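You operate a simulated robot arm through the tools that you are given. There is no shell and no other tool. Be economical: measure what you need, move in short steps, check, and stop when the job is done.

The job below is to be done with a simulated robot arm. You get a single attempt, and the scene is never put back.

## Task
Take the cream jug on the top of the low bookcase and put it away on the nook shelf top. Set down upright: cream jug.

Only the result counts: the job must be done as asked and must still hold three seconds after the hand-in. Knocking over, shifting, dropping, spilling or breaking anything else fails it.

## Robot
A 6-joint arm with a two-finger parallel gripper on a trunk, on a base that drives. Base frame: it is fixed to the floor where the robot stands at the start and does not move with it; the origin is under the middle of the robot, x ahead of it, y to its left, z up. Readings come in m, degrees, newtons and seconds.
With the tool pointing down near the work surface it reaches from about 0.48 to 0.88 m from the robot's upright axis, wherever it stands. Its first joint turns from -115.0 to 115.0 degrees. Places, roughly: nook shelf top (15x48 cm) [-3.08, -2.92, 1]. Payload 4.2 kg.
The TCP is the grasp point between the finger pads, 0.023 m short of the fingertips. In the tool frame z runs along the fingers and y along their closing line. The gripper opens to 0.094 m. The fingers are 0.038 m wide and 0.01 m thick; the gripper's body (0.054 by 0.096 m) begins 0.039 m behind the TCP.
Orientation is that of the tool frame in the base frame, as a unit quaternion [w, x, y, z]. With the fingers straight down and closing along the base's y, the tool's x points along the base's -x, its y along +y and its z along -z.

## Interface
- The arm moves only by the tool jog_arm. Its argument "plan" is a list of rows, each a list of 7 numbers: the shift along the tool's x, y, z in m, then the turn, a rotation vector about the tool's x, y, z in degrees, then the finger opening in m, from 0 to 0.094. In form: [[dx, dy, dz, ax, ay, az, grip], ...]. A call has 1 to 12 rows; each row is the pose to reach, as a shift and turn from the pose commanded when the call began, along the tool's axes at that moment. A row lasts 0.2 s, in which the tool goes at most 0.05 m and 8.6 degrees; a call with a longer step from one row to the next is refused whole, and so is a gripper value outside its range. Where a pose cannot be reached the arm comes as near as it can. A force on the tool above 40 N (or 10 N above the force at the start of the call, whichever is more), or a blocked arm, ends the call early, and 0.2 s more pass. The fingers move at their own pace (about 0.108 m/s each) and stop on an object; they squeeze with about 43 N. The grip force told is the motor's: it shows also when the fingers shut on nothing. Time passes only in rows, and 0.2 s behind the last, so rows that repeat a pose let the fingers close. The reply holds the time, the measured pose of the TCP, the force on the tool along the base axes, the opening and the grip force, in the units named above and with some noise, with the torque about the TCP (base axes, N m) and any sound that the robot's microphone picked up.
- Cameras (640 x 400 px; columns grow to the right, rows downward): "scene" is now at [0.2192, 0.1721, 1.3249]; the picture's right is [-0.23, -0.97, 0.00], its down [-0.62, 0.15, -0.77] and it looks along [0.75, -0.18, -0.63] (base axes); focal length 279 px, centre (320, 200). "wrist" rides on the gripper at [0.086, 0.016, -0.074] in the tool frame; the picture's right is [-0.18, 0.98, 0.00], its down [-0.58, -0.11, -0.81] and it looks along [-0.79, -0.15, 0.59] (tool axes); focal length 243 px, centre (320, 200). There is no depth. A picture from a camera that has moved, and an enlarged one, comes with that camera's place and axes in the base frame and with its lens. The place of the scene camera against the robot may be out by one fixed shift of up to 0.025 m in any direction.
- capture(camera): a new picture of that camera. The clock stands still meanwhile.
- lift_body(by): slides the trunk up (or, below 0, down) by that many m; the arm and the scene camera ride with it, the base frame stays. It gives what a move gives, with no picture.
- base_move(legs): drives the robot by 1 to 6 legs, each [ahead, turn to the left] in m and degrees, along the robot's own axes; the way and the turn of a leg run together, so that a leg with both is an arc; at most 1.5 m and 180 degrees a leg. The arm and the cameras ride along, it lands a little off, and it stops where it bumps. It gives what a move gives.
- head_to(pan, tilt): turns the head with the scene camera to pan (to the left, within 80 degrees either way) and tilt (down, from -29 to 69), counted from straight ahead of the robot. It gives what a move gives.
- zoom(camera, box): a new picture of the part [left, top, right, bottom] of that camera's present view, enlarged. The clock stands still meanwhile.
- close_job(): hands the job in; it is judged then, once.

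Go step by step. Nothing tells you exact positions but the pictures and the camera data: compare them with the known pose of the tool, close in by small moves and look again before you grip or let go. The budget is 120 turns and 90 pictures, counting those below and the enlarged ones. Unless the task says otherwise, let go and move clear before handing in, and close with one line.

The tools are called after "Request:" by a JSON object that holds its "op" and its "data". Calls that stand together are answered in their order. jog_arm: Moves the arm, as the interface text tells. Its arguments: {"type":"object","properties":{"plan":{"type":"array"}},"required":["plan"]} The other tools are called the same way: lift_body (by) slides the trunk up or down; base_move (legs) drives the base; head_to (pan, tilt) turns the head that bears the scene camera; capture (camera) takes a picture; zoom (camera, box) takes an enlarged picture of a part of a camera's view; close_job () hands the job in.

At the start:

```text
time: 0.0
eef_pos: [0.4571, 0.2053, 1.0996]
ee_rot: [0.0, 0.0, 1.0, 0.0]
ft_force: [-0.2, -0.3, 0.6]
moment: [0.0, 0.02, -0.01]
gripper_width: 0.0941
grip_force: 0.1
trunk travel left (down, up): [-0.675, 0.315]
robot x, y, heading: [-0.0013, -0.0041, -0.1]
head pan, tilt: [-13.4, 39.4]
```

scene: 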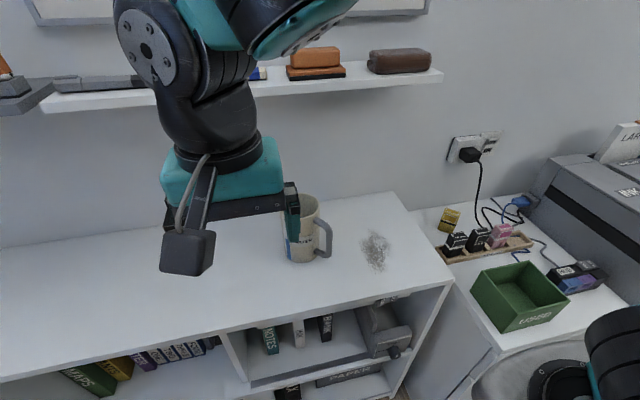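
wrist: 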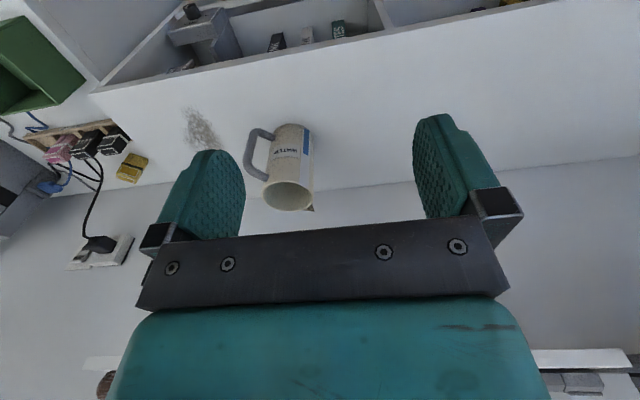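

The jug with its handle stands on the bookcase at roughly x 0.69, y 0.10. I'll look closer before moving.

Request:
{"op": "zoom", "data": {"camera": "scene", "box": [240, 170, 400, 270]}}

Request:
{"op": "zoom", "data": {"camera": "wrist", "box": [200, 110, 360, 210]}}

```text
4.00 times, centred on (320, 220) of scene
camera zoom: at [0.2192, 0.1721, 1.3249], right [-0.23, -0.97, 0.0], down [-0.62, 0.15, -0.77], along [0.75, -0.18, -0.63], focal length 1117 px, centre (320, 120)
```

zoom: 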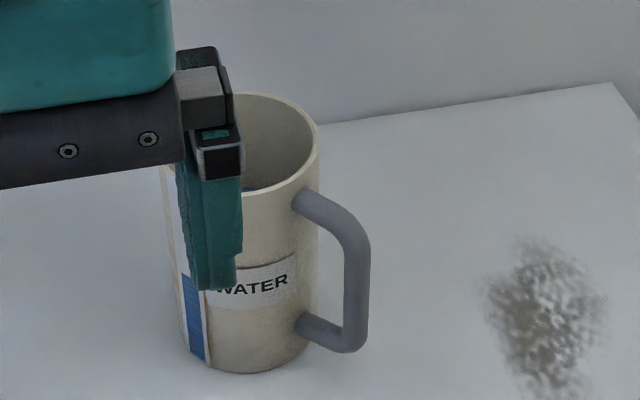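

```text
4.00 times, centred on (280, 160) of wrist
camera zoom: at [0.3719, 0.222, 1.1754], right [0.18, 0.98, 0.0], down [0.58, -0.11, 0.81], along [0.79, -0.15, -0.59], focal length 970 px, centre (480, 360)
```

zoom: 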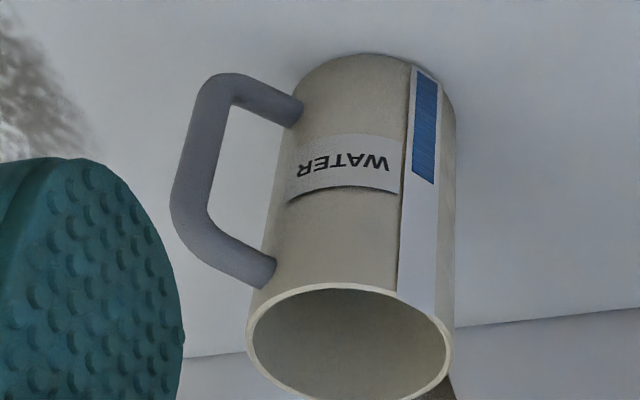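

The jug is labelled WATER with a gauge about half full, so it must stay upright and move gently. Before gripping I want to see the room and the destination.

Request:
{"op": "head_to", "data": {"pan": -80, "tilt": 20}}

Request:
{"op": "capture", "data": {"camera": "scene"}}

Request:
{"op": "head_to", "data": {"pan": 80, "tilt": 20}}

Request:
{"op": "capture", "data": {"camera": "scene"}}

```text
time: 1.4
eef_pos: [0.4572, 0.2045, 1.0994]
ee_rot: [0.0, 0.0, 1.0, -0.001]
ft_force: [0.8, 0.0, -0.5]
moment: [-0.02, -0.05, -0.01]
gripper_width: 0.0939
grip_force: 0.0
trunk travel left (down, up): [-0.675, 0.315]
robot x, y, heading: [0.0035, -0.0004, -0.1]
head pan, tilt: [-80.0, 20.0]
```

```text
85 pictures are left
camera scene: at [0.1524, 0.1003, 1.3553], right [-0.98, -0.17, 0.0], down [-0.06, 0.34, -0.94], along [0.16, -0.93, -0.34], focal length 279 px, centre (320, 200)
```

scene: 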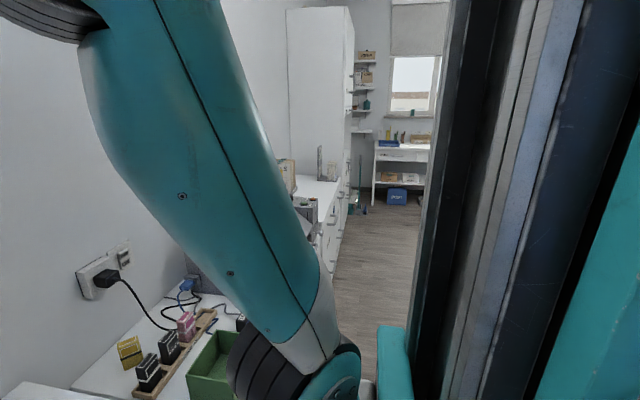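

```text
time: 3.8
eef_pos: [0.4578, 0.2046, 1.1004]
ee_rot: [-0.001, 0.0, 1.0, 0.0]
ft_force: [-0.3, 0.8, -1.6]
moment: [-0.01, 0.0, 0.0]
gripper_width: 0.0938
grip_force: 0.1
trunk travel left (down, up): [-0.675, 0.315]
robot x, y, heading: [-0.0001, -0.0055, -0.2]
head pan, tilt: [80.0, 20.0]
```

```text
84 pictures are left
camera scene: at [0.1524, 0.2837, 1.3553], right [0.98, -0.17, 0.0], down [-0.06, -0.34, -0.94], along [0.16, 0.93, -0.34], focal length 279 px, centre (320, 200)
```

scene: 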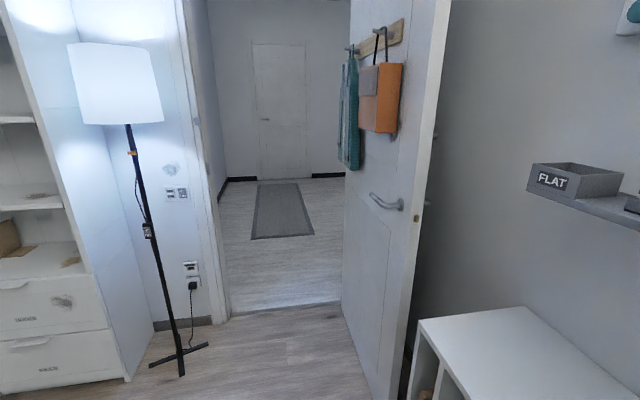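

The room opens to the right (−y) and a door stands to the left. I'll back off a little, turn left, and look behind.

Request:
{"op": "base_move", "data": {"legs": [[-0.2, 0], [0, 110]]}}

Request:
{"op": "capture", "data": {"camera": "scene"}}

Request:
{"op": "head_to", "data": {"pan": 20, "tilt": 25}}

Request:
{"op": "capture", "data": {"camera": "scene"}}

```text
time: 9.9
eef_pos: [-0.5345, 0.3733, 1.1005]
ee_rot: [0.0, 0.806, -0.592, 0.0]
ft_force: [0.4, 0.1, -1.0]
moment: [-0.04, 0.02, 0.02]
gripper_width: 0.0941
grip_force: 0.1
trunk travel left (down, up): [-0.675, 0.315]
robot x, y, heading: [-0.197, -0.0023, 107.8]
head pan, tilt: [80.0, 20.0]
```

```text
83 pictures are left
camera scene: at [-0.5385, 0.0715, 1.3553], right [-0.13, 0.99, 0.0], down [0.34, 0.04, -0.94], along [-0.93, -0.12, -0.34], focal length 279 px, centre (320, 200)
```

scene: 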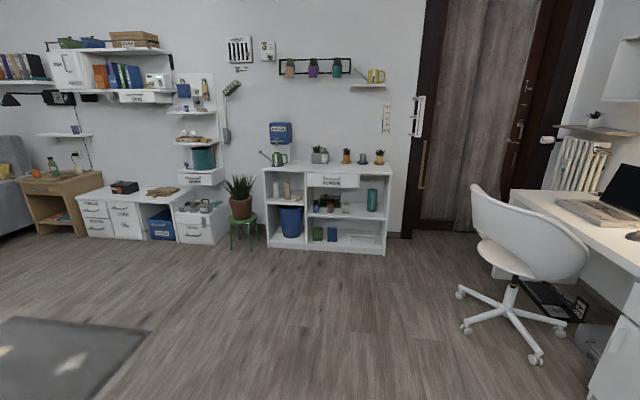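

```text
time: 11.2
eef_pos: [-0.5334, 0.372, 1.0997]
ee_rot: [-0.001, 0.807, -0.591, 0.0]
ft_force: [0.4, 0.4, -0.7]
moment: [0.01, 0.01, 0.04]
gripper_width: 0.0943
grip_force: 0.1
trunk travel left (down, up): [-0.675, 0.315]
robot x, y, heading: [-0.1994, -0.0011, 107.4]
head pan, tilt: [20.0, 25.0]
```

```text
82 pictures are left
camera scene: at [-0.5022, 0.1567, 1.3473], right [0.79, 0.61, 0.0], down [0.26, -0.34, -0.91], along [-0.55, 0.72, -0.42], focal length 279 px, centre (320, 200)
```

scene: 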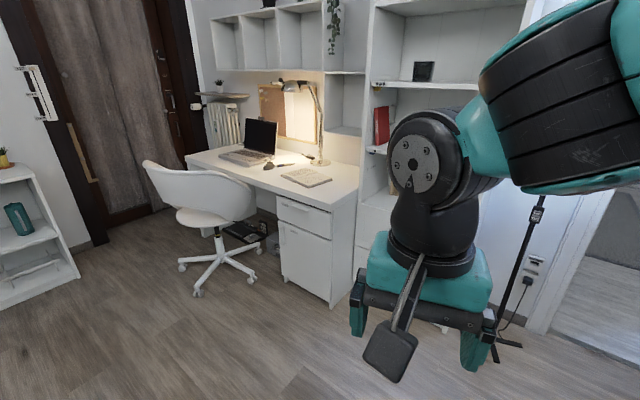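

The destination projects onto the small wall shelf at about (65, 135) in the first picture, with something standing on it. I'll turn to face it and zoom in.

Request:
{"op": "head_to", "data": {"pan": 80, "tilt": 20}}

Request:
{"op": "zoom", "data": {"camera": "scene", "box": [0, 70, 160, 170]}}

Request:
{"op": "zoom", "data": {"camera": "scene", "box": [0, 30, 320, 230]}}

```text
time: 12.5
eef_pos: [-0.5338, 0.3721, 1.1001]
ee_rot: [0.0, 0.806, -0.592, -0.001]
ft_force: [0.4, 0.0, 0.0]
moment: [-0.02, -0.05, 0.0]
gripper_width: 0.0943
grip_force: 0.1
trunk travel left (down, up): [-0.675, 0.315]
robot x, y, heading: [-0.1985, -0.0021, 107.6]
head pan, tilt: [80.0, 20.0]
```

```text
4.00 times, centred on (80, 120) of scene
camera zoom: at [-0.5385, 0.0716, 1.3553], right [-0.13, 0.99, 0.0], down [0.34, 0.04, -0.94], along [-0.93, -0.12, -0.34], focal length 1117 px, centre (1280, 520)
```

zoom: 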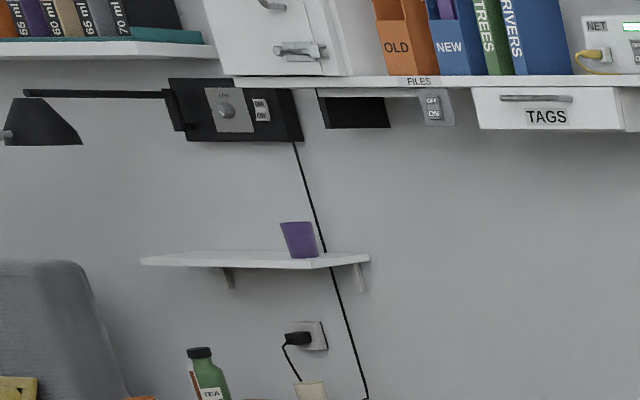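

```text
2.00 times, centred on (160, 130) of scene
camera zoom: at [-0.5385, 0.0716, 1.3553], right [-0.13, 0.99, 0.0], down [0.34, 0.04, -0.94], along [-0.93, -0.12, -0.34], focal length 559 px, centre (640, 340)
```

zoom: 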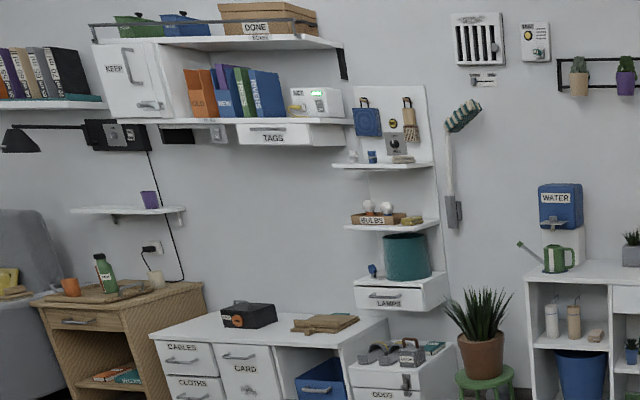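

The nook shelf carries a purple cup at its right end and a lamp hangs low above it. So I'll grip the jug from the side with a level tool, coming in diagonally away from the handle. First I'll move to about (0.15, 0.64), heading −45.

Request:
{"op": "base_move", "data": {"legs": [[0, 133], [-0.73, 0], [0, 74]]}}

Request:
{"op": "head_to", "data": {"pan": 0, "tilt": 40}}

Request:
{"op": "capture", "data": {"camera": "scene"}}

Request:
{"op": "capture", "data": {"camera": "wrist"}}

```text
time: 21.5
eef_pos: [0.0752, 0.0756, 1.1006]
ee_rot: [0.001, 0.861, 0.509, 0.0]
ft_force: [0.8, -0.6, 0.1]
moment: [0.02, -0.01, -0.04]
gripper_width: 0.094
grip_force: 0.1
trunk travel left (down, up): [-0.675, 0.315]
robot x, y, heading: [0.1172, 0.5743, -119.0]
head pan, tilt: [80.0, 20.0]
stopped in leg 2: the robot was blocked; the commanded pose is now the measured one
```

```text
time: 23.0
eef_pos: [0.0754, 0.0741, 1.1008]
ee_rot: [0.0, 0.861, 0.509, 0.0]
ft_force: [-0.5, -0.1, 1.2]
moment: [0.01, -0.01, -0.02]
gripper_width: 0.0939
grip_force: 0.0
trunk travel left (down, up): [-0.675, 0.315]
robot x, y, heading: [0.112, 0.5771, -119.1]
head pan, tilt: [0.0, 40.0]
```

```text
79 pictures are left
camera scene: at [0.1541, 0.2731, 1.3239], right [-0.87, 0.49, 0.0], down [0.31, 0.56, -0.77], along [-0.37, -0.67, -0.64], focal length 279 px, centre (320, 200)
```

scene: 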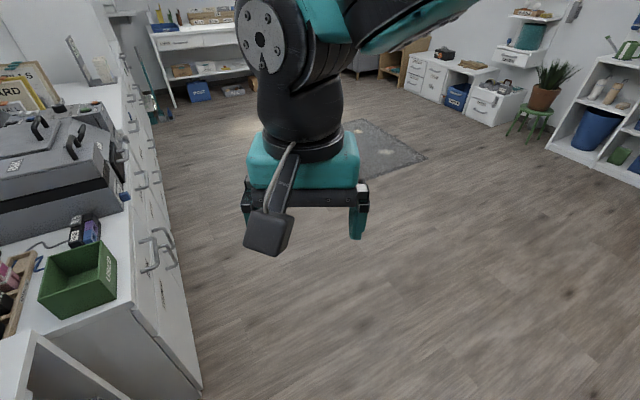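

```text
78 pictures are left
camera wrist: at [0.1323, 0.1435, 1.1755], right [0.77, -0.64, 0.0], down [-0.38, -0.46, 0.81], along [-0.51, -0.62, -0.59], focal length 243 px, centre (320, 200)
```

wrist: 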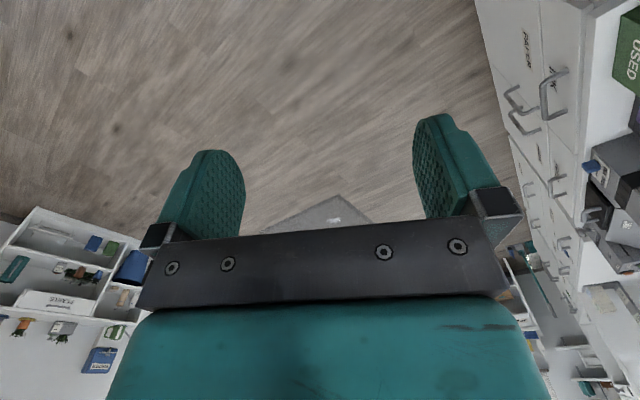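

The base touched something at (0.115, 0.575), most likely the bookcase front. I'll ease forward 0.12 m and then turn.

Request:
{"op": "base_move", "data": {"legs": [[0.12, 0], [0, 76]]}}

Request:
{"op": "capture", "data": {"camera": "scene"}}

Request:
{"op": "capture", "data": {"camera": "wrist"}}

```text
time: 27.6
eef_pos: [0.533, 0.3121, 1.1012]
ee_rot: [0.001, 0.362, 0.932, 0.001]
ft_force: [-0.2, -0.8, -0.2]
moment: [0.0, 0.0, 0.03]
gripper_width: 0.0939
grip_force: 0.1
trunk travel left (down, up): [-0.675, 0.315]
robot x, y, heading: [0.0517, 0.4693, -42.5]
head pan, tilt: [0.0, 40.0]
```

```text
77 pictures are left
camera scene: at [0.3452, 0.4498, 1.3239], right [-0.68, -0.74, 0.0], down [-0.47, 0.44, -0.77], along [0.56, -0.52, -0.64], focal length 279 px, centre (320, 200)
```

scene: 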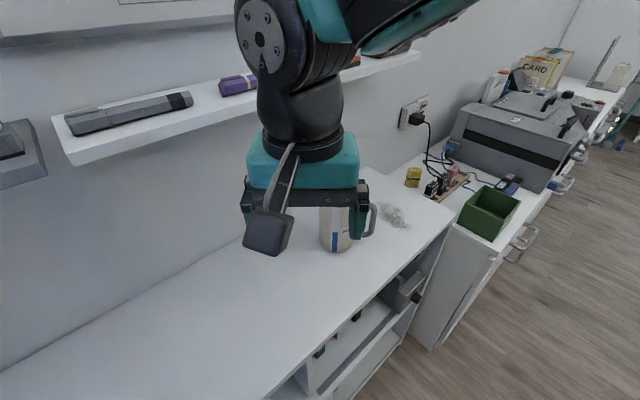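

```text
76 pictures are left
camera wrist: at [0.4802, 0.3832, 1.1756], right [0.8, 0.6, 0.0], down [0.36, -0.47, 0.81], along [0.49, -0.64, -0.59], focal length 243 px, centre (320, 200)
```

wrist: 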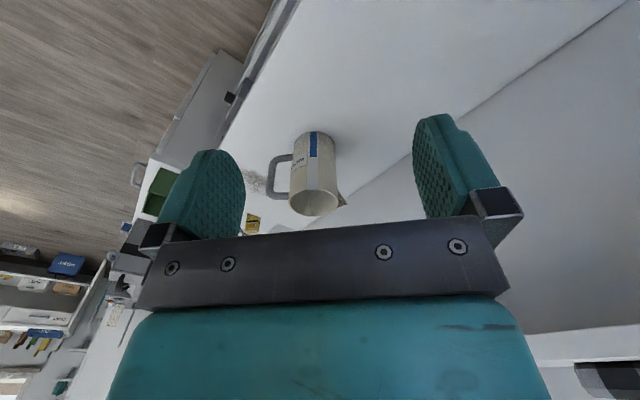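

The handle seems to point to about −143°, toward the front of the bookcase, and the spout points the other way. I'll zoom in to confirm before choosing the approach.

Request:
{"op": "zoom", "data": {"camera": "wrist", "box": [240, 120, 368, 220]}}

Request:
{"op": "zoom", "data": {"camera": "scene", "box": [290, 180, 418, 260]}}

```text
4.00 times, centred on (304, 170) of wrist
camera zoom: at [0.4802, 0.3832, 1.1756], right [0.8, 0.6, 0.0], down [0.36, -0.47, 0.81], along [0.49, -0.64, -0.59], focal length 970 px, centre (384, 320)
```

zoom: 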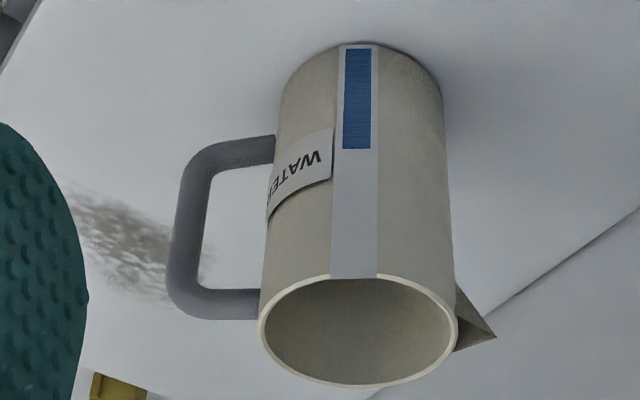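

```text
5.00 times, centred on (354, 220) of scene
camera zoom: at [0.3452, 0.4498, 1.3239], right [-0.68, -0.74, 0.0], down [-0.47, 0.44, -0.77], along [0.56, -0.52, -0.64], focal length 1397 px, centre (150, 100)
```

zoom: 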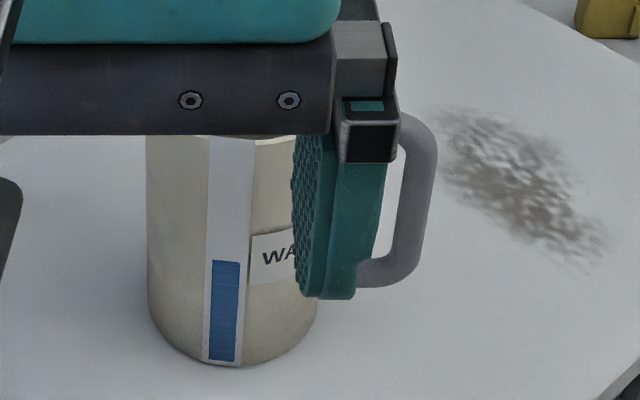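

Measured from the wrist pictures: jug axis at about (0.675, 0.111), base z 0.787, rim z 0.935, diameter about 84 mm, handle toward −143°. I'll spin the tool about its own axis so the camera ends up on top once the tool is level.

Request:
{"op": "jog_arm", "data": {"plan": [[0, 0, 0, 0, 0, -8, 0.094], [0, 0, 0, 0, 0, -16, 0.094], [0, 0, 0, 0, 0, -24, 0.094], [0, 0, 0, 0, 0, -32, 0.094], [0, 0, 0, 0, 0, -40, 0.094], [0, 0, 0, 0, 0, -48, 0.094], [0, 0, 0, 0, 0, -56, 0.094], [0, 0, 0, 0, 0, -64, 0.094], [0, 0, 0, 0, 0, -72, 0.094], [0, 0, 0, 0, 0, -80, 0.094], [0, 0, 0, 0, 0, -88, 0.094], [0, 0, 0, 0, 0, -96, 0.094]]}}

Request:
{"op": "jog_arm", "data": {"plan": [[0, 0, 0, 0, 0, -8, 0.094], [0, 0, 0, 0, 0, -16, 0.094], [0, 0, 0, 0, 0, -24, 0.094], [0, 0, 0, 0, 0, -31.4, 0.094]]}}

```text
time: 30.2
eef_pos: [0.5325, 0.312, 1.1003]
ee_rot: [0.0, -0.452, 0.892, 0.0]
ft_force: [-0.7, 0.8, 0.2]
moment: [0.0, -0.03, -0.01]
gripper_width: 0.0942
grip_force: 0.0
trunk travel left (down, up): [-0.675, 0.315]
robot x, y, heading: [0.0484, 0.468, -43.1]
head pan, tilt: [0.0, 40.0]
```

```text
time: 31.2
eef_pos: [0.5328, 0.3123, 1.1006]
ee_rot: [0.0, -0.677, 0.736, 0.001]
ft_force: [-0.3, -0.5, -0.5]
moment: [-0.01, 0.01, 0.02]
gripper_width: 0.0938
grip_force: 0.0
trunk travel left (down, up): [-0.675, 0.315]
robot x, y, heading: [0.054, 0.4696, -42.4]
head pan, tilt: [0.0, 40.0]
```

Now I'll pitch the tool level, with its z axis toward heading −95°.

Request:
{"op": "jog_arm", "data": {"plan": [[0, 0, 0, 0, 8, 0, 0.094], [0, 0, 0, 0, 16, 0, 0.094], [0, 0, 0, 0, 24, 0, 0.094], [0, 0, 0, 0, 32, 0, 0.094], [0, 0, 0, 0, 40, 0, 0.094], [0, 0, 0, 0, 48, 0, 0.094], [0, 0, 0, 0, 56, 0, 0.094], [0, 0, 0, 0, 64, 0, 0.094], [0, 0, 0, 0, 72, 0, 0.094], [0, 0, 0, 0, 80, 0, 0.094], [0, 0, 0, 0, 85, 0, 0.094], [0, 0, 0, 0, 90, 0, 0.094]]}}

Request:
{"op": "capture", "data": {"camera": "wrist"}}

Request:
{"op": "capture", "data": {"camera": "scene"}}

```text
time: 33.5
eef_pos: [0.452, 0.2023, 1.0189]
ee_rot: [-0.502, -0.466, 0.608, -0.4]
ft_force: [-0.5, 0.6, 0.1]
moment: [-0.02, -0.02, 0.05]
gripper_width: 0.0939
grip_force: 0.0
out of reach, approached as far as the arm can: row 7, 8, 9, 10, 11
trunk travel left (down, up): [-0.675, 0.315]
robot x, y, heading: [0.0534, 0.469, -42.7]
head pan, tilt: [0.0, 40.0]
stopped in row 11: the arm was blocked; the commanded pose is now the measured one
```

```text
73 pictures are left
camera wrist: at [0.4494, 0.2627, 1.1184], right [-0.94, 0.27, -0.2], down [0.33, 0.84, -0.43], along [0.05, -0.47, -0.88], focal length 243 px, centre (320, 200)
```

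wrist: 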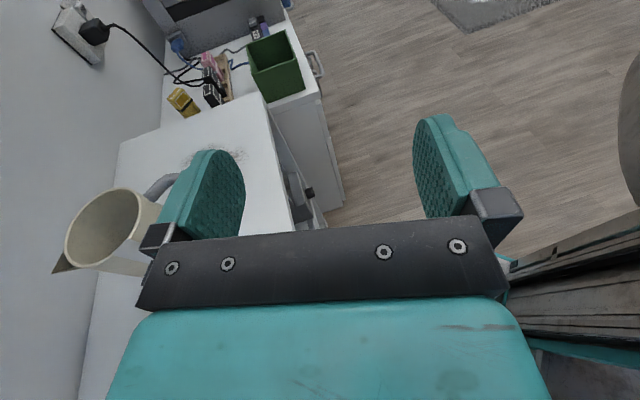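

```text
72 pictures are left
camera scene: at [0.335, 0.485, 1.2888], right [-0.4, -0.92, 0.0], down [-0.85, 0.37, -0.38], along [0.35, -0.15, -0.93], focal length 279 px, centre (320, 200)
```

scene: 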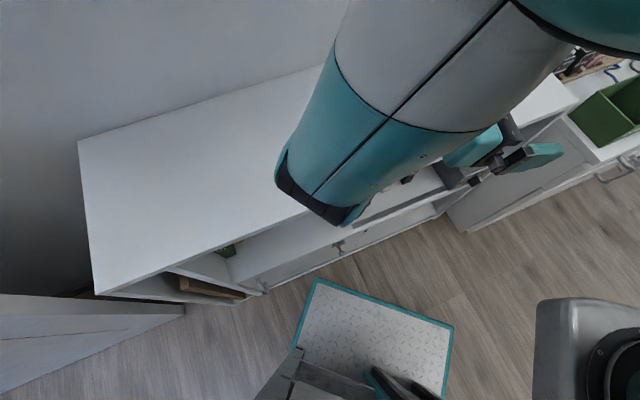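

The arm got close to level but was too near the body, and the elbow seems to have brushed the head. I'll move the hand outward toward the standoff point and finish the levelling there.

Request:
{"op": "jog_arm", "data": {"plan": [[-0.004, -0.036, -0.019, 0, 0, 0, 0.094], [-0.008, -0.072, -0.037, 0, 0, 0, 0.094], [-0.012, -0.108, -0.056, 2, 2, -0.3, 0.094], [-0.016, -0.144, -0.075, 4.5, 5, -1, 0.094], [-0.02, -0.18, -0.093, 7, 7.5, -1.5, 0.094], [-0.024, -0.216, -0.112, 9, 9.8, -1.9, 0.094]]}}

Request:
{"op": "capture", "data": {"camera": "wrist"}}

Request:
{"op": "capture", "data": {"camera": "scene"}}

```text
time: 34.9
eef_pos: [0.4735, 0.1921, 0.9437]
ee_rot: [-0.514, -0.483, 0.535, -0.464]
ft_force: [-0.5, 0.8, -1.1]
moment: [-0.03, -0.01, 0.0]
gripper_width: 0.0941
grip_force: 0.0
out of reach, approached as far as the arm can: row 1, 2, 3, 4, 5, 6
trunk travel left (down, up): [-0.675, 0.315]
robot x, y, heading: [0.0569, 0.4648, -42.6]
head pan, tilt: [0.0, 40.0]
```

```text
71 pictures are left
camera wrist: at [0.465, 0.2649, 1.0331], right [-0.98, 0.11, -0.18], down [0.19, 0.81, -0.55], along [0.09, -0.57, -0.82], focal length 243 px, centre (320, 200)
```

wrist: 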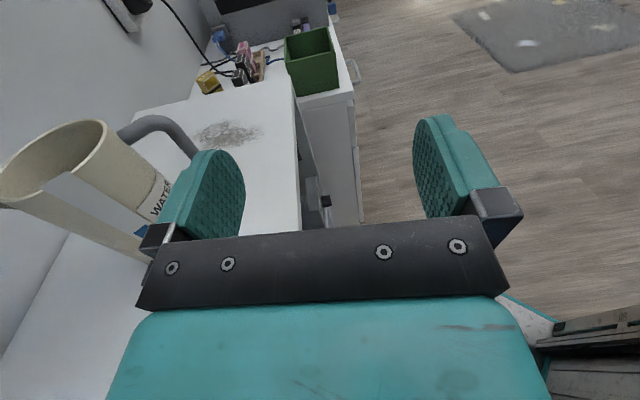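

```text
70 pictures are left
camera scene: at [0.3453, 0.4498, 1.3239], right [-0.68, -0.74, 0.0], down [-0.47, 0.44, -0.77], along [0.56, -0.52, -0.64], focal length 279 px, centre (320, 200)
```

scene: 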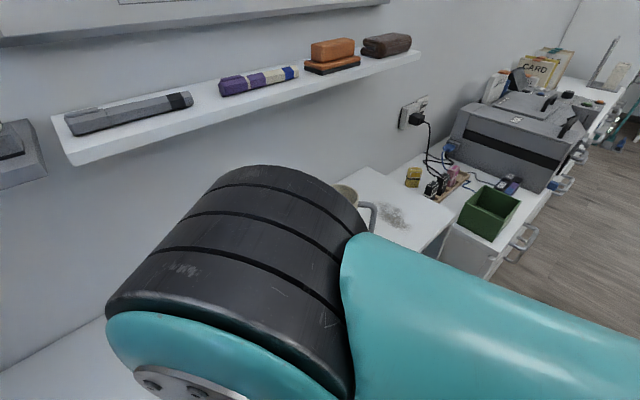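

The orientation is nearly right, but the position fell short. I'll check whether the arm keeps converging from here.

Request:
{"op": "jog_arm", "data": {"plan": [[0, 0, 0, 0, 0, 0, 0.094], [0, 0, 0, 0, 0, 0, 0.094], [0, 0, 0, 0, 0, 0, 0.094]]}}

```text
time: 35.7
eef_pos: [0.4736, 0.1931, 0.9424]
ee_rot: [-0.514, -0.483, 0.535, -0.464]
ft_force: [-0.4, -0.1, -0.8]
moment: [-0.01, 0.02, -0.02]
gripper_width: 0.0938
grip_force: 0.1
trunk travel left (down, up): [-0.675, 0.315]
robot x, y, heading: [0.0522, 0.4719, -42.4]
head pan, tilt: [0.0, 40.0]
```

Request:
{"op": "jog_arm", "data": {"plan": [[0, -0.03, -0.003, 0, 0, 0, 0.094], [0, -0.06, -0.006, 0, 0, 0, 0.094], [0, -0.09, -0.009, 0, 0, 0, 0.094]]}}

```text
time: 36.5
eef_pos: [0.4694, 0.181, 0.9316]
ee_rot: [0.519, 0.484, -0.517, 0.479]
ft_force: [0.3, -0.6, 0.9]
moment: [0.02, 0.01, 0.0]
gripper_width: 0.0939
grip_force: 0.1
out of reach, approached as far as the arm can: row 1, 2, 3
trunk travel left (down, up): [-0.675, 0.315]
robot x, y, heading: [0.0532, 0.471, -42.6]
head pan, tilt: [0.0, 40.0]
```

A joint limit is blocking this heading. I'll lift and swing the tool back toward the robot's own heading to see where it gets free.

Request:
{"op": "jog_arm", "data": {"plan": [[0.02, 0, -0.01, 8, 0, 0, 0.094], [0.04, 0, -0.02, 16, 0, 0, 0.094], [0.06, 0, -0.03, 24, 0, 0, 0.094], [0.08, 0, -0.04, 32, 0, 0, 0.094], [0.1, 0, -0.04, 40, 0, 0, 0.094], [0.12, 0, -0.04, 48, 0, 0, 0.094]]}}

Request:
{"op": "capture", "data": {"camera": "scene"}}

```text
time: 38.1
eef_pos: [0.48, 0.229, 1.0025]
ee_rot: [0.35, 0.644, -0.307, 0.607]
ft_force: [-0.9, -0.3, -0.3]
moment: [-0.02, -0.01, -0.01]
gripper_width: 0.0939
grip_force: 0.1
out of reach, approached as far as the arm can: row 5, 6
trunk travel left (down, up): [-0.675, 0.315]
robot x, y, heading: [0.0516, 0.4679, -42.7]
head pan, tilt: [0.0, 40.0]
stopped in row 6: the arm was blocked; the commanded pose is now the measured one
```

```text
69 pictures are left
camera scene: at [0.3499, 0.4487, 1.335], right [-0.66, -0.75, 0.0], down [-0.41, 0.36, -0.84], along [0.63, -0.55, -0.54], focal length 279 px, centre (320, 200)
```

scene: 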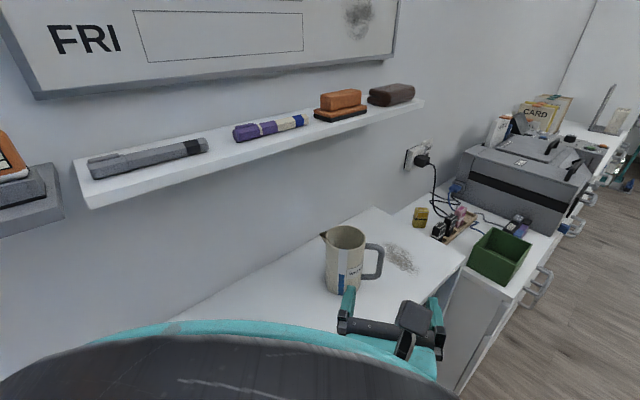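

The hand is too close in: with the tool level, the wrist sits about 0.2 m behind the TCP and the elbow folds against the head. I'll raise it and extend outward over the jug.

Request:
{"op": "jog_arm", "data": {"plan": [[0.015, 0, 0.03, 0, 0, 0, 0.094], [0.03, 0, 0.06, 0, 0, 0, 0.094], [0.045, 0, 0.09, 0, 0, 0, 0.094], [0.06, 0, 0.12, 0, 0, 0, 0.094], [0.06, 0, 0.16, 0, 0, 0, 0.094], [0.06, 0, 0.2, 0, 0, 0, 0.094]]}}

Request:
{"op": "capture", "data": {"camera": "scene"}}

```text
time: 39.5
eef_pos: [0.606, 0.0633, 1.0691]
ee_rot: [0.348, 0.646, -0.31, 0.604]
ft_force: [-0.1, 0.6, 1.4]
moment: [0.0, 0.0, 0.01]
gripper_width: 0.0941
grip_force: 0.0
out of reach, approached as far as the arm can: row 1, 2, 3, 4, 5, 6
trunk travel left (down, up): [-0.675, 0.315]
robot x, y, heading: [0.0537, 0.468, -42.7]
head pan, tilt: [0.0, 40.0]
```

```text
68 pictures are left
camera scene: at [0.345, 0.45, 1.324], right [-0.68, -0.74, 0.0], down [-0.47, 0.44, -0.77], along [0.56, -0.52, -0.64], focal length 279 px, centre (320, 200)
```

scene: 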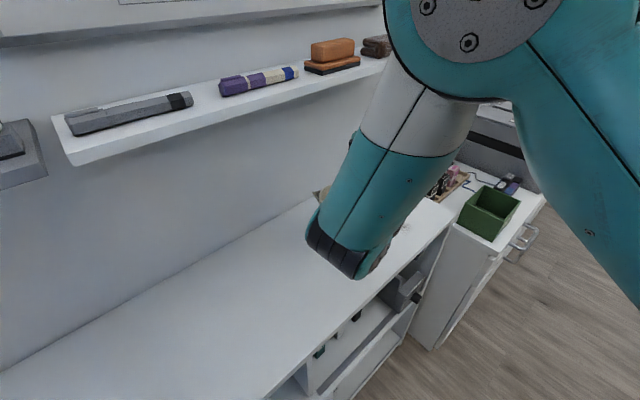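

That works when extended. The forearm comes steeply down to the wrist, so a lower trunk should ease the wrist. I'll raise the hand first, then lower the trunk by the same amount.

Request:
{"op": "jog_arm", "data": {"plan": [[0.03, 0, 0, 0, 0, 0, 0.094], [0.06, 0, 0, 0, 0, 0, 0.094], [0.09, 0, 0, 0, 0, 0, 0.094], [0.12, 0, 0, 0, 0, 0, 0.094], [0.15, 0, 0, 0, 0, 0, 0.094], [0.18, 0, 0, 0, 0, 0, 0.094]]}}

Request:
{"op": "capture", "data": {"camera": "scene"}}

```text
time: 40.9
eef_pos: [0.6218, 0.0667, 1.2468]
ee_rot: [0.349, 0.644, -0.307, 0.607]
ft_force: [0.8, -0.3, 0.2]
moment: [0.0, 0.01, 0.0]
gripper_width: 0.0941
grip_force: 0.0
trunk travel left (down, up): [-0.675, 0.315]
robot x, y, heading: [0.0535, 0.4693, -42.5]
head pan, tilt: [0.0, 40.0]
```

```text
67 pictures are left
camera scene: at [0.3455, 0.4497, 1.3238], right [-0.68, -0.74, 0.0], down [-0.47, 0.44, -0.77], along [0.56, -0.52, -0.64], focal length 279 px, centre (320, 200)
```

scene: 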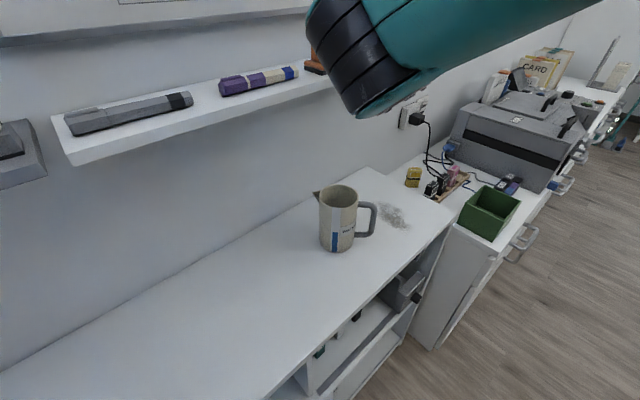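

This pose is fully reachable here, so a lower trunk gives it at jug height. I'll test the −95° heading at this safe height first.

Request:
{"op": "jog_arm", "data": {"plan": [[0, -0.024, -0.016, 0, 0, 0, 0.094], [0, -0.048, -0.033, -8, 0, 0, 0.094], [0, -0.073, -0.049, -16, 0, 0, 0.094], [0, -0.097, -0.065, -24, 0, 0, 0.094], [0, -0.121, -0.082, -32, 0, 0, 0.094], [0, -0.145, -0.098, -40, 0, 0, 0.094]]}}

Request:
{"op": "capture", "data": {"camera": "wrist"}}

```text
time: 42.3
eef_pos: [0.6903, 0.0605, 1.2454]
ee_rot: [0.449, 0.582, -0.415, 0.536]
ft_force: [0.4, -0.6, -0.3]
moment: [0.01, -0.02, 0.02]
gripper_width: 0.0942
grip_force: 0.1
out of reach, approached as far as the arm can: row 3, 4, 5, 6
trunk travel left (down, up): [-0.675, 0.315]
robot x, y, heading: [0.053, 0.4685, -42.7]
head pan, tilt: [0.0, 40.0]
```

```text
66 pictures are left
camera wrist: at [0.6635, 0.1285, 1.3352], right [-0.96, -0.25, -0.11], down [-0.14, 0.81, -0.57], along [0.23, -0.53, -0.81], focal length 243 px, centre (320, 200)
```

wrist: 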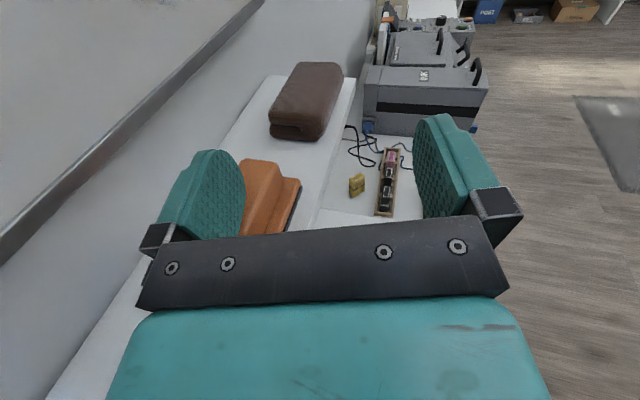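

That heading is out of reach with a level tool. So: grip the jug from above, turn it about 90° in place so the handle faces away, set it down, then grip it from the side. First I'll tip the tool down again.

Request:
{"op": "jog_arm", "data": {"plan": [[0, 0, 0, 0, -8, 0, 0.094], [0, 0, 0, 0, -16, 0, 0.094], [0, 0, 0, 0, -24, 0, 0.094], [0, 0, 0, 0, -32, 0, 0.094], [0, 0, 0, 0, -40, 0, 0.094], [0, 0, 0, 0, -48, 0, 0.094], [0, 0, 0, 0, -56, 0, 0.094], [0, 0, 0, 0, -64, 0, 0.094], [0, 0, 0, 0, -72, 0, 0.094], [0, 0, 0, 0, -80, 0, 0.094], [0, 0, 0, 0, -85, 0, 0.094], [0, 0, 0, 0, -90, 0, 0.094]]}}

```text
time: 43.4
eef_pos: [0.6788, 0.0551, 1.2415]
ee_rot: [0.303, 0.704, -0.533, 0.357]
ft_force: [1.6, -1.5, 7.5]
moment: [0.01, -0.44, -0.04]
gripper_width: 0.0938
grip_force: 0.1
out of reach, approached as far as the arm can: row 4, 5
trunk travel left (down, up): [-0.675, 0.315]
robot x, y, heading: [0.0545, 0.4647, -42.7]
head pan, tilt: [0.0, 40.0]
stopped in row 5: the force on the tool passed its limit at 47 N (the readings are from after the stop); the commanded pose is now the measured one
```

Something touched, so I'll look before moving further.

Request:
{"op": "capture", "data": {"camera": "scene"}}

Request:
{"op": "capture", "data": {"camera": "wrist"}}

```text
65 pictures are left
camera scene: at [0.345, 0.4497, 1.3239], right [-0.68, -0.74, 0.0], down [-0.47, 0.44, -0.77], along [0.56, -0.52, -0.64], focal length 279 px, centre (320, 200)
```

scene: 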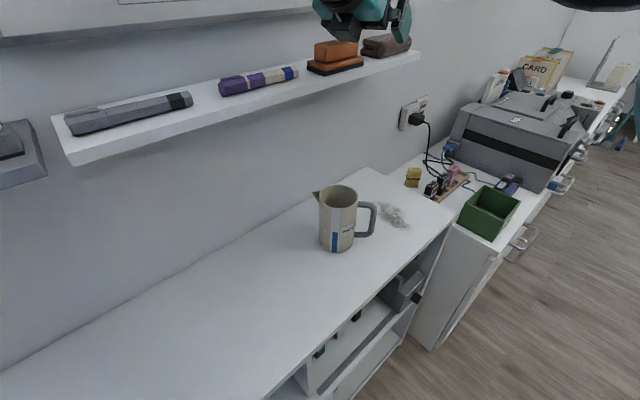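

```text
64 pictures are left
camera wrist: at [0.6654, 0.0655, 1.3558], right [-0.98, -0.15, -0.11], down [-0.14, 0.99, -0.04], along [0.11, -0.02, -0.99], focal length 243 px, centre (320, 200)
```

wrist: 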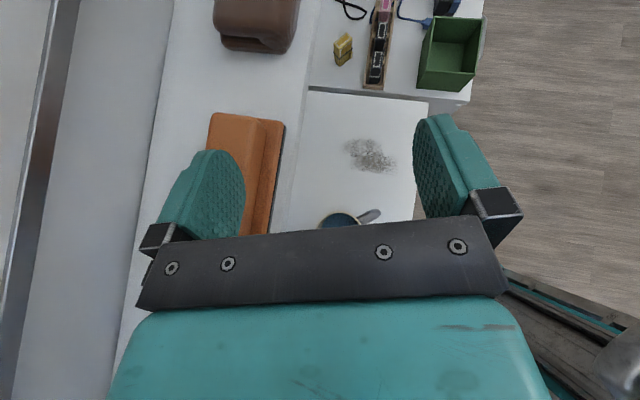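

The left finger touched the orange eraser on the wall shelf, which sits closer than I estimated. I'll go straight up to clear it, then check whether it moved.

Request:
{"op": "jog_arm", "data": {"plan": [[0.0248, 0.0014, -0.0168, 0, 0, 0, 0.094], [0.0496, 0.0028, -0.0336, 0, 0, 0, 0.094], [0.0826, 0.0046, -0.056, 0, 0, 0, 0.094]]}}

Request:
{"op": "zoom", "data": {"camera": "scene", "box": [260, 0, 440, 112]}}

Request:
{"op": "capture", "data": {"camera": "scene"}}

```text
time: 44.2
eef_pos: [0.6502, 0.0558, 1.2629]
ee_rot: [0.302, 0.706, -0.531, 0.357]
ft_force: [-1.1, 0.2, 0.2]
moment: [-0.01, -0.02, -0.01]
gripper_width: 0.0938
grip_force: 0.2
out of reach, approached as far as the arm can: row 1, 2, 3
trunk travel left (down, up): [-0.675, 0.315]
robot x, y, heading: [0.0553, 0.4683, -42.8]
head pan, tilt: [0.0, 40.0]
```

```text
3.56 times, centred on (350, 56) of scene
camera zoom: at [0.3451, 0.4496, 1.3239], right [-0.68, -0.74, 0.0], down [-0.47, 0.44, -0.77], along [0.56, -0.52, -0.64], focal length 993 px, centre (213, 712)
```

zoom: 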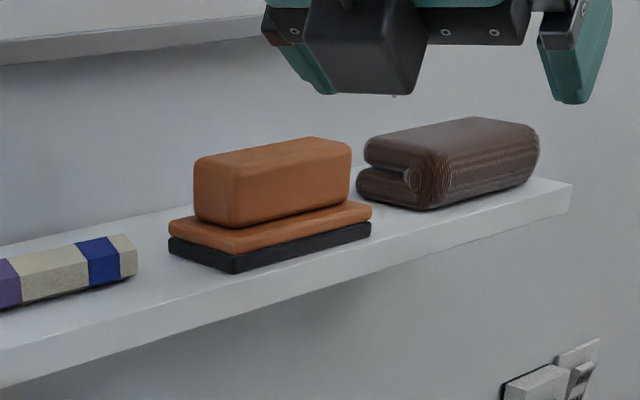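

```text
62 pictures are left
camera scene: at [0.3451, 0.4496, 1.3239], right [-0.68, -0.74, 0.0], down [-0.47, 0.44, -0.77], along [0.56, -0.52, -0.64], focal length 279 px, centre (320, 200)
```

scene: 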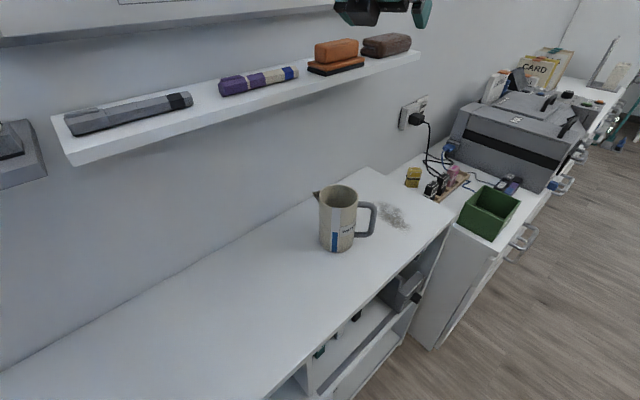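

The eraser shifted by only a few millimetres at most and still sits squarely on the shelf. That shelf overhangs to about x 0.72 at z 1.15–1.17, so the hand must lean back toward the room when it grips from above. I'll retreat from the wall and point the tool down.

Request:
{"op": "jog_arm", "data": {"plan": [[-0.016, 0.0225, -0.0213, 0, 0, 0, 0.094], [-0.031, 0.045, -0.0427, 0, 0, 0, 0.094], [-0.047, 0.0675, -0.064, 0, 0, 0, 0.094], [-0.063, 0.09, -0.0853, 0, 0, 0, 0.094], [-0.078, 0.1125, -0.1067, 0, 0, 0, 0.094], [-0.094, 0.135, -0.128, 0, -8, 0, 0.094], [-0.094, 0.135, -0.128, 0, -16, 0, 0.094], [-0.094, 0.135, -0.128, 0, -24, 0, 0.094], [-0.094, 0.135, -0.128, 0, -32, 0, 0.094], [-0.094, 0.135, -0.128, 0, -40, 0, 0.094], [-0.094, 0.135, -0.128, 0, -48, 0, 0.094], [-0.094, 0.135, -0.128, 0, -56, 0, 0.094]]}}

```text
time: 46.8
eef_pos: [0.483, 0.1742, 1.265]
ee_rot: [0.028, 0.79, -0.612, 0.001]
ft_force: [0.6, -0.5, 0.7]
moment: [-0.02, 0.04, 0.0]
gripper_width: 0.0941
grip_force: 0.0
out of reach, approached as far as the arm can: row 5, 6, 12
trunk travel left (down, up): [-0.675, 0.315]
robot x, y, heading: [0.0541, 0.4706, -42.7]
head pan, tilt: [0.0, 40.0]
```

Request:
{"op": "jog_arm", "data": {"plan": [[0, 0, 0.01, 0, 0, 8.5, 0.094], [0, 0, 0.02, 0, 0, 17, 0.094], [0, 0, 0.03, 0, 0, 25.5, 0.094], [0, 0, 0.04, 0, 0, 34, 0.094], [0, 0, 0.05, 0, 0, 42.5, 0.094], [0, 0, 0.06, 0, 0, 51, 0.094], [0, 0, 0.07, 0, 0, 59.5, 0.094], [0, 0, 0.08, 0, 0, 68, 0.094], [0, 0, 0.09, 0, 0, 76.5, 0.094], [0, 0, 0.1, 0, 0, 85, 0.094], [0, 0, 0.1, 0, 0, 93.5, 0.094], [0, 0, 0.1, 0, 0, 102, 0.094]]}}

Request:
{"op": "jog_arm", "data": {"plan": [[0, 0, 0, 0, 0, 8.5, 0.094], [0, 0, 0, 0, 0, 17, 0.094], [0, 0, 0, 0, 0, 25.5, 0.094], [0, 0, 0, 0, 0, 34, 0.094], [0, 0, 0, 0, 0, 42.5, 0.094], [0, 0, 0, 0, 0, 51, 0.094], [0, 0, 0, 0, 0, 59.5, 0.094], [0, 0, 0, 0, 0, 68, 0.094], [0, 0, 0, 0, 0, 76.5, 0.094], [0, 0, 0, 0, 0, 85, 0.094], [0, 0, 0, 0, 0, 93.5, 0.094], [0, 0, 0, 0, 0, 102, 0.094]]}}

Request:
{"op": "jog_arm", "data": {"plan": [[0, 0, 0, 0, 0, 8.5, 0.094], [0, 0, 0, 0, 0, 17, 0.094], [0, 0, 0, 0, 0, 25.5, 0.094], [0, 0, 0, 0, 0, 34, 0.094], [0, 0, 0, 0, 0, 42.5, 0.094], [0, 0, 0, 0, 0, 51, 0.094], [0, 0, 0, 0, 0, 59.5, 0.094], [0, 0, 0, 0, 0, 68, 0.094], [0, 0, 0, 0, 0, 70.5, 0.094]]}}

```text
time: 49.4
eef_pos: [0.4781, 0.1737, 1.1651]
ee_rot: [-0.024, -0.02, 0.999, -0.004]
ft_force: [-1.4, 1.0, 0.0]
moment: [-0.02, 0.0, -0.04]
gripper_width: 0.094
grip_force: 0.2
trunk travel left (down, up): [-0.675, 0.315]
robot x, y, heading: [0.0552, 0.4678, -42.7]
head pan, tilt: [0.0, 40.0]
```

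```text
time: 52.0
eef_pos: [0.4784, 0.174, 1.1662]
ee_rot: [-0.012, 0.764, 0.645, -0.021]
ft_force: [0.2, 0.2, 0.2]
moment: [-0.02, 0.02, -0.02]
gripper_width: 0.0939
grip_force: 0.1
trunk travel left (down, up): [-0.675, 0.315]
robot x, y, heading: [0.0553, 0.4695, -42.7]
head pan, tilt: [0.0, 40.0]
```

```text
time: 54.0
eef_pos: [0.4793, 0.1729, 1.1651]
ee_rot: [0.002, 0.996, 0.086, -0.024]
ft_force: [-0.6, 0.1, 0.2]
moment: [-0.01, -0.02, 0.01]
gripper_width: 0.0941
grip_force: 0.1
trunk travel left (down, up): [-0.675, 0.315]
robot x, y, heading: [0.0536, 0.468, -42.6]
head pan, tilt: [0.0, 40.0]
```

The J6 range is fine. With the tool leaning back, the camera bracket would come close to the overhanging shelf on that side. So I'll turn the tool 175° to put the bracket on the room side.

Request:
{"op": "jog_arm", "data": {"plan": [[0, 0, 0, 0, 0, -8.5, 0.094], [0, 0, 0, 0, 0, -17, 0.094], [0, 0, 0, 0, 0, -25.5, 0.094], [0, 0, 0, 0, 0, -34, 0.094], [0, 0, 0, 0, 0, -42.5, 0.094], [0, 0, 0, 0, 0, -51, 0.094], [0, 0, 0, 0, 0, -59.5, 0.094], [0, 0, 0, 0, 0, -68, 0.094], [0, 0, 0, 0, 0, -76.5, 0.094], [0, 0, 0, 0, 0, -85, 0.094], [0, 0, 0, 0, 0, -93.5, 0.094], [0, 0, 0, 0, 0, -102, 0.094]]}}

Request:
{"op": "jog_arm", "data": {"plan": [[0, 0, 0, 0, 0, -8.5, 0.094], [0, 0, 0, 0, 0, -17, 0.094], [0, 0, 0, 0, 0, -25.5, 0.094], [0, 0, 0, 0, 0, -34, 0.094], [0, 0, 0, 0, 0, -42.5, 0.094], [0, 0, 0, 0, 0, -51, 0.094], [0, 0, 0, 0, 0, -59.5, 0.094], [0, 0, 0, 0, 0, -68, 0.094], [0, 0, 0, 0, 0, -73, 0.094]]}}

Request:
{"op": "jog_arm", "data": {"plan": [[0, 0, 0, 0, -6, 0, 0.094], [0, 0, 0, 0, -12, 0, 0.094], [0, 0, 0, 0, -17.7, 0, 0.094]]}}

Request:
{"op": "capture", "data": {"camera": "wrist"}}

Request:
{"op": "capture", "data": {"camera": "scene"}}

```text
time: 56.6
eef_pos: [0.4791, 0.1731, 1.1633]
ee_rot: [-0.018, 0.558, 0.829, -0.018]
ft_force: [-0.5, 1.0, 0.2]
moment: [0.0, 0.04, 0.0]
gripper_width: 0.0939
grip_force: 0.0
trunk travel left (down, up): [-0.675, 0.315]
robot x, y, heading: [0.0551, 0.4691, -42.9]
head pan, tilt: [0.0, 40.0]
```

```text
time: 58.6
eef_pos: [0.4775, 0.1726, 1.1654]
ee_rot: [-0.024, -0.044, 0.999, -0.003]
ft_force: [0.2, 0.0, -0.3]
moment: [-0.03, 0.01, 0.02]
gripper_width: 0.0938
grip_force: 0.1
trunk travel left (down, up): [-0.675, 0.315]
robot x, y, heading: [0.0535, 0.4694, -42.8]
head pan, tilt: [0.0, 40.0]
```

```text
time: 59.4
eef_pos: [0.4794, 0.1726, 1.1655]
ee_rot: [0.13, -0.043, 0.991, 0.003]
ft_force: [0.0, -0.9, -0.7]
moment: [0.02, 0.01, -0.01]
gripper_width: 0.0941
grip_force: 0.1
trunk travel left (down, up): [-0.675, 0.315]
robot x, y, heading: [0.0545, 0.462, -42.3]
head pan, tilt: [0.0, 40.0]
```

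```text
61 pictures are left
camera wrist: at [0.3757, 0.1809, 1.2159], right [0.09, 0.99, 0.04], down [0.36, -0.07, 0.93], along [0.93, -0.07, -0.37], focal length 243 px, centre (320, 200)
```

wrist: 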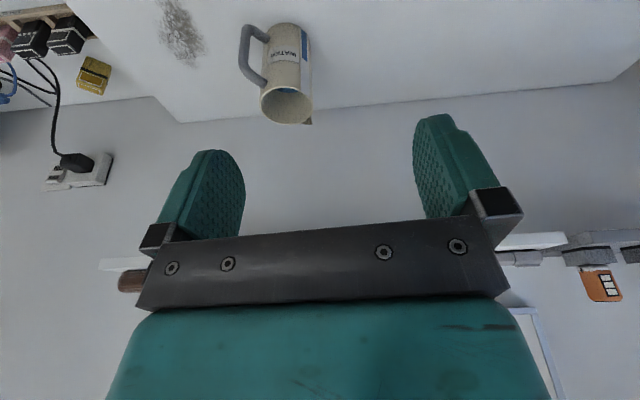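

```text
60 pictures are left
camera scene: at [0.3454, 0.4495, 1.3239], right [-0.68, -0.74, 0.0], down [-0.47, 0.44, -0.77], along [0.56, -0.52, -0.64], focal length 279 px, centre (320, 200)
```

scene: 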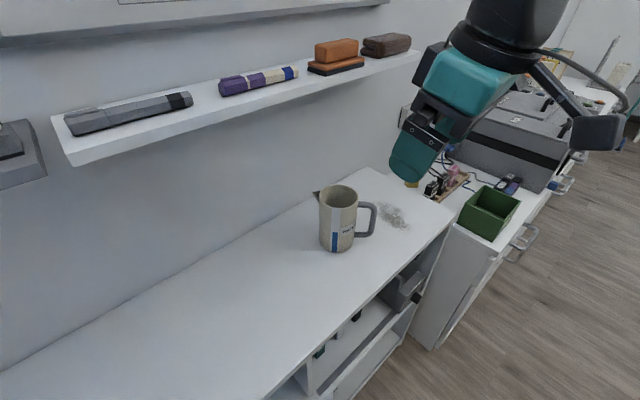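

The lean is right (15°, toward heading 4°). I'll go to the pre-grasp point, about 0.1 m back along the tool.

Request:
{"op": "jog_arm", "data": {"plan": [[-0.02, -0.013, 0.032, 0, 0, 0, 0.094], [-0.04, -0.026, 0.064, 0, 0, 0, 0.094], [-0.06, -0.039, 0.096, 0, 0, 0, 0.094], [-0.079, -0.052, 0.129, 0, 0, 0, 0.094], [-0.099, -0.065, 0.161, 0, 0, 0, 0.094], [-0.119, -0.0775, 0.193, 0, 0, 0, 0.094]]}}

Request:
{"op": "capture", "data": {"camera": "wrist"}}

Request:
{"op": "capture", "data": {"camera": "scene"}}

```text
time: 60.8
eef_pos: [0.6489, 0.1077, 1.0092]
ee_rot: [0.129, -0.043, 0.991, 0.003]
ft_force: [0.2, 0.3, 0.9]
moment: [0.0, -0.01, -0.03]
gripper_width: 0.0938
grip_force: 0.1
trunk travel left (down, up): [-0.675, 0.315]
robot x, y, heading: [0.0536, 0.4691, -43.0]
head pan, tilt: [0.0, 40.0]
```

```text
59 pictures are left
camera wrist: at [0.5463, 0.1153, 1.0594], right [0.09, 0.99, 0.04], down [0.36, -0.07, 0.93], along [0.93, -0.07, -0.37], focal length 243 px, centre (320, 200)
```

wrist: 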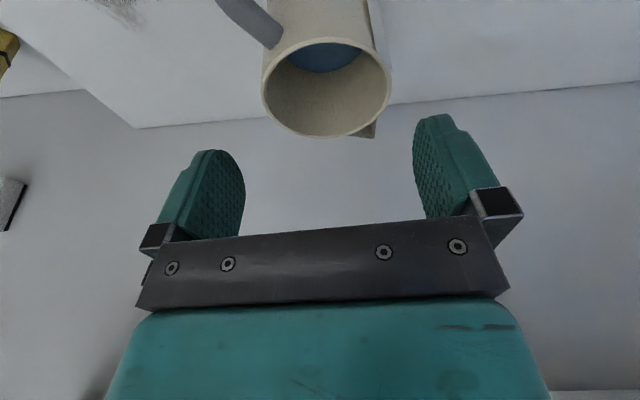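

```text
58 pictures are left
camera scene: at [0.3448, 0.4498, 1.3241], right [-0.68, -0.74, 0.0], down [-0.47, 0.44, -0.77], along [0.56, -0.52, -0.64], focal length 279 px, centre (320, 200)
```

scene: 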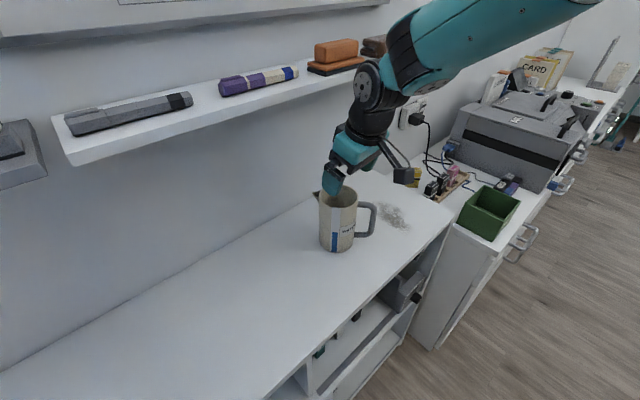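

The rim centre refines to about (0.669, 0.1125). I'll line up, descend until the tips are near rim level, and look again.

Request:
{"op": "jog_arm", "data": {"plan": [[0.003, 0.0036, 0.02, 0, 0, 0, 0.094], [0.005, 0.0036, 0.04, 0, 0, 0, 0.094], [0.005, 0.0036, 0.048, 0, 0, 0, 0.094]]}}

Request:
{"op": "capture", "data": {"camera": "wrist"}}

Request:
{"op": "zoom", "data": {"camera": "scene", "box": [280, 110, 440, 210]}}

```text
time: 61.6
eef_pos: [0.6572, 0.113, 0.9611]
ee_rot: [0.13, -0.043, 0.991, 0.003]
ft_force: [0.4, 0.0, 0.4]
moment: [0.02, -0.04, -0.04]
gripper_width: 0.094
grip_force: 0.1
trunk travel left (down, up): [-0.675, 0.315]
robot x, y, heading: [0.0528, 0.4658, -42.8]
head pan, tilt: [0.0, 40.0]
```

```text
57 pictures are left
camera wrist: at [0.5534, 0.121, 1.0119], right [0.09, 0.99, 0.04], down [0.36, -0.07, 0.93], along [0.93, -0.07, -0.37], focal length 243 px, centre (320, 200)
```

wrist: 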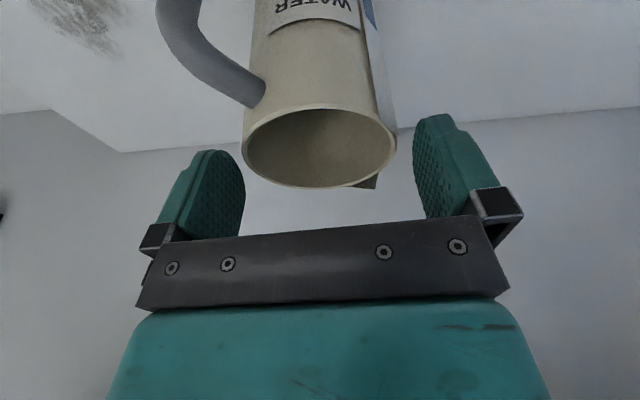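

```text
4.00 times, centred on (360, 160) of scene
camera zoom: at [0.3452, 0.4496, 1.324], right [-0.68, -0.74, 0.0], down [-0.47, 0.44, -0.77], along [0.56, -0.52, -0.64], focal length 1117 px, centre (160, 360)
```

zoom: 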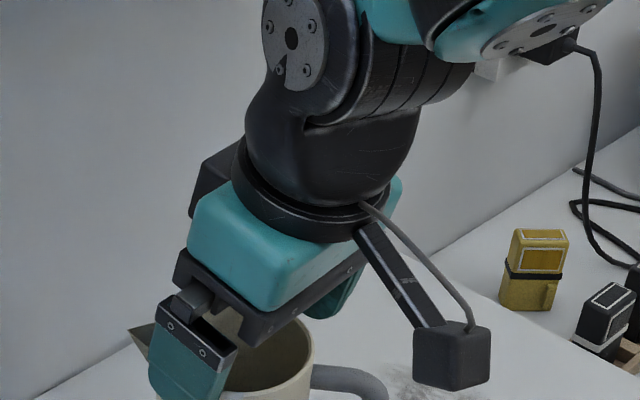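

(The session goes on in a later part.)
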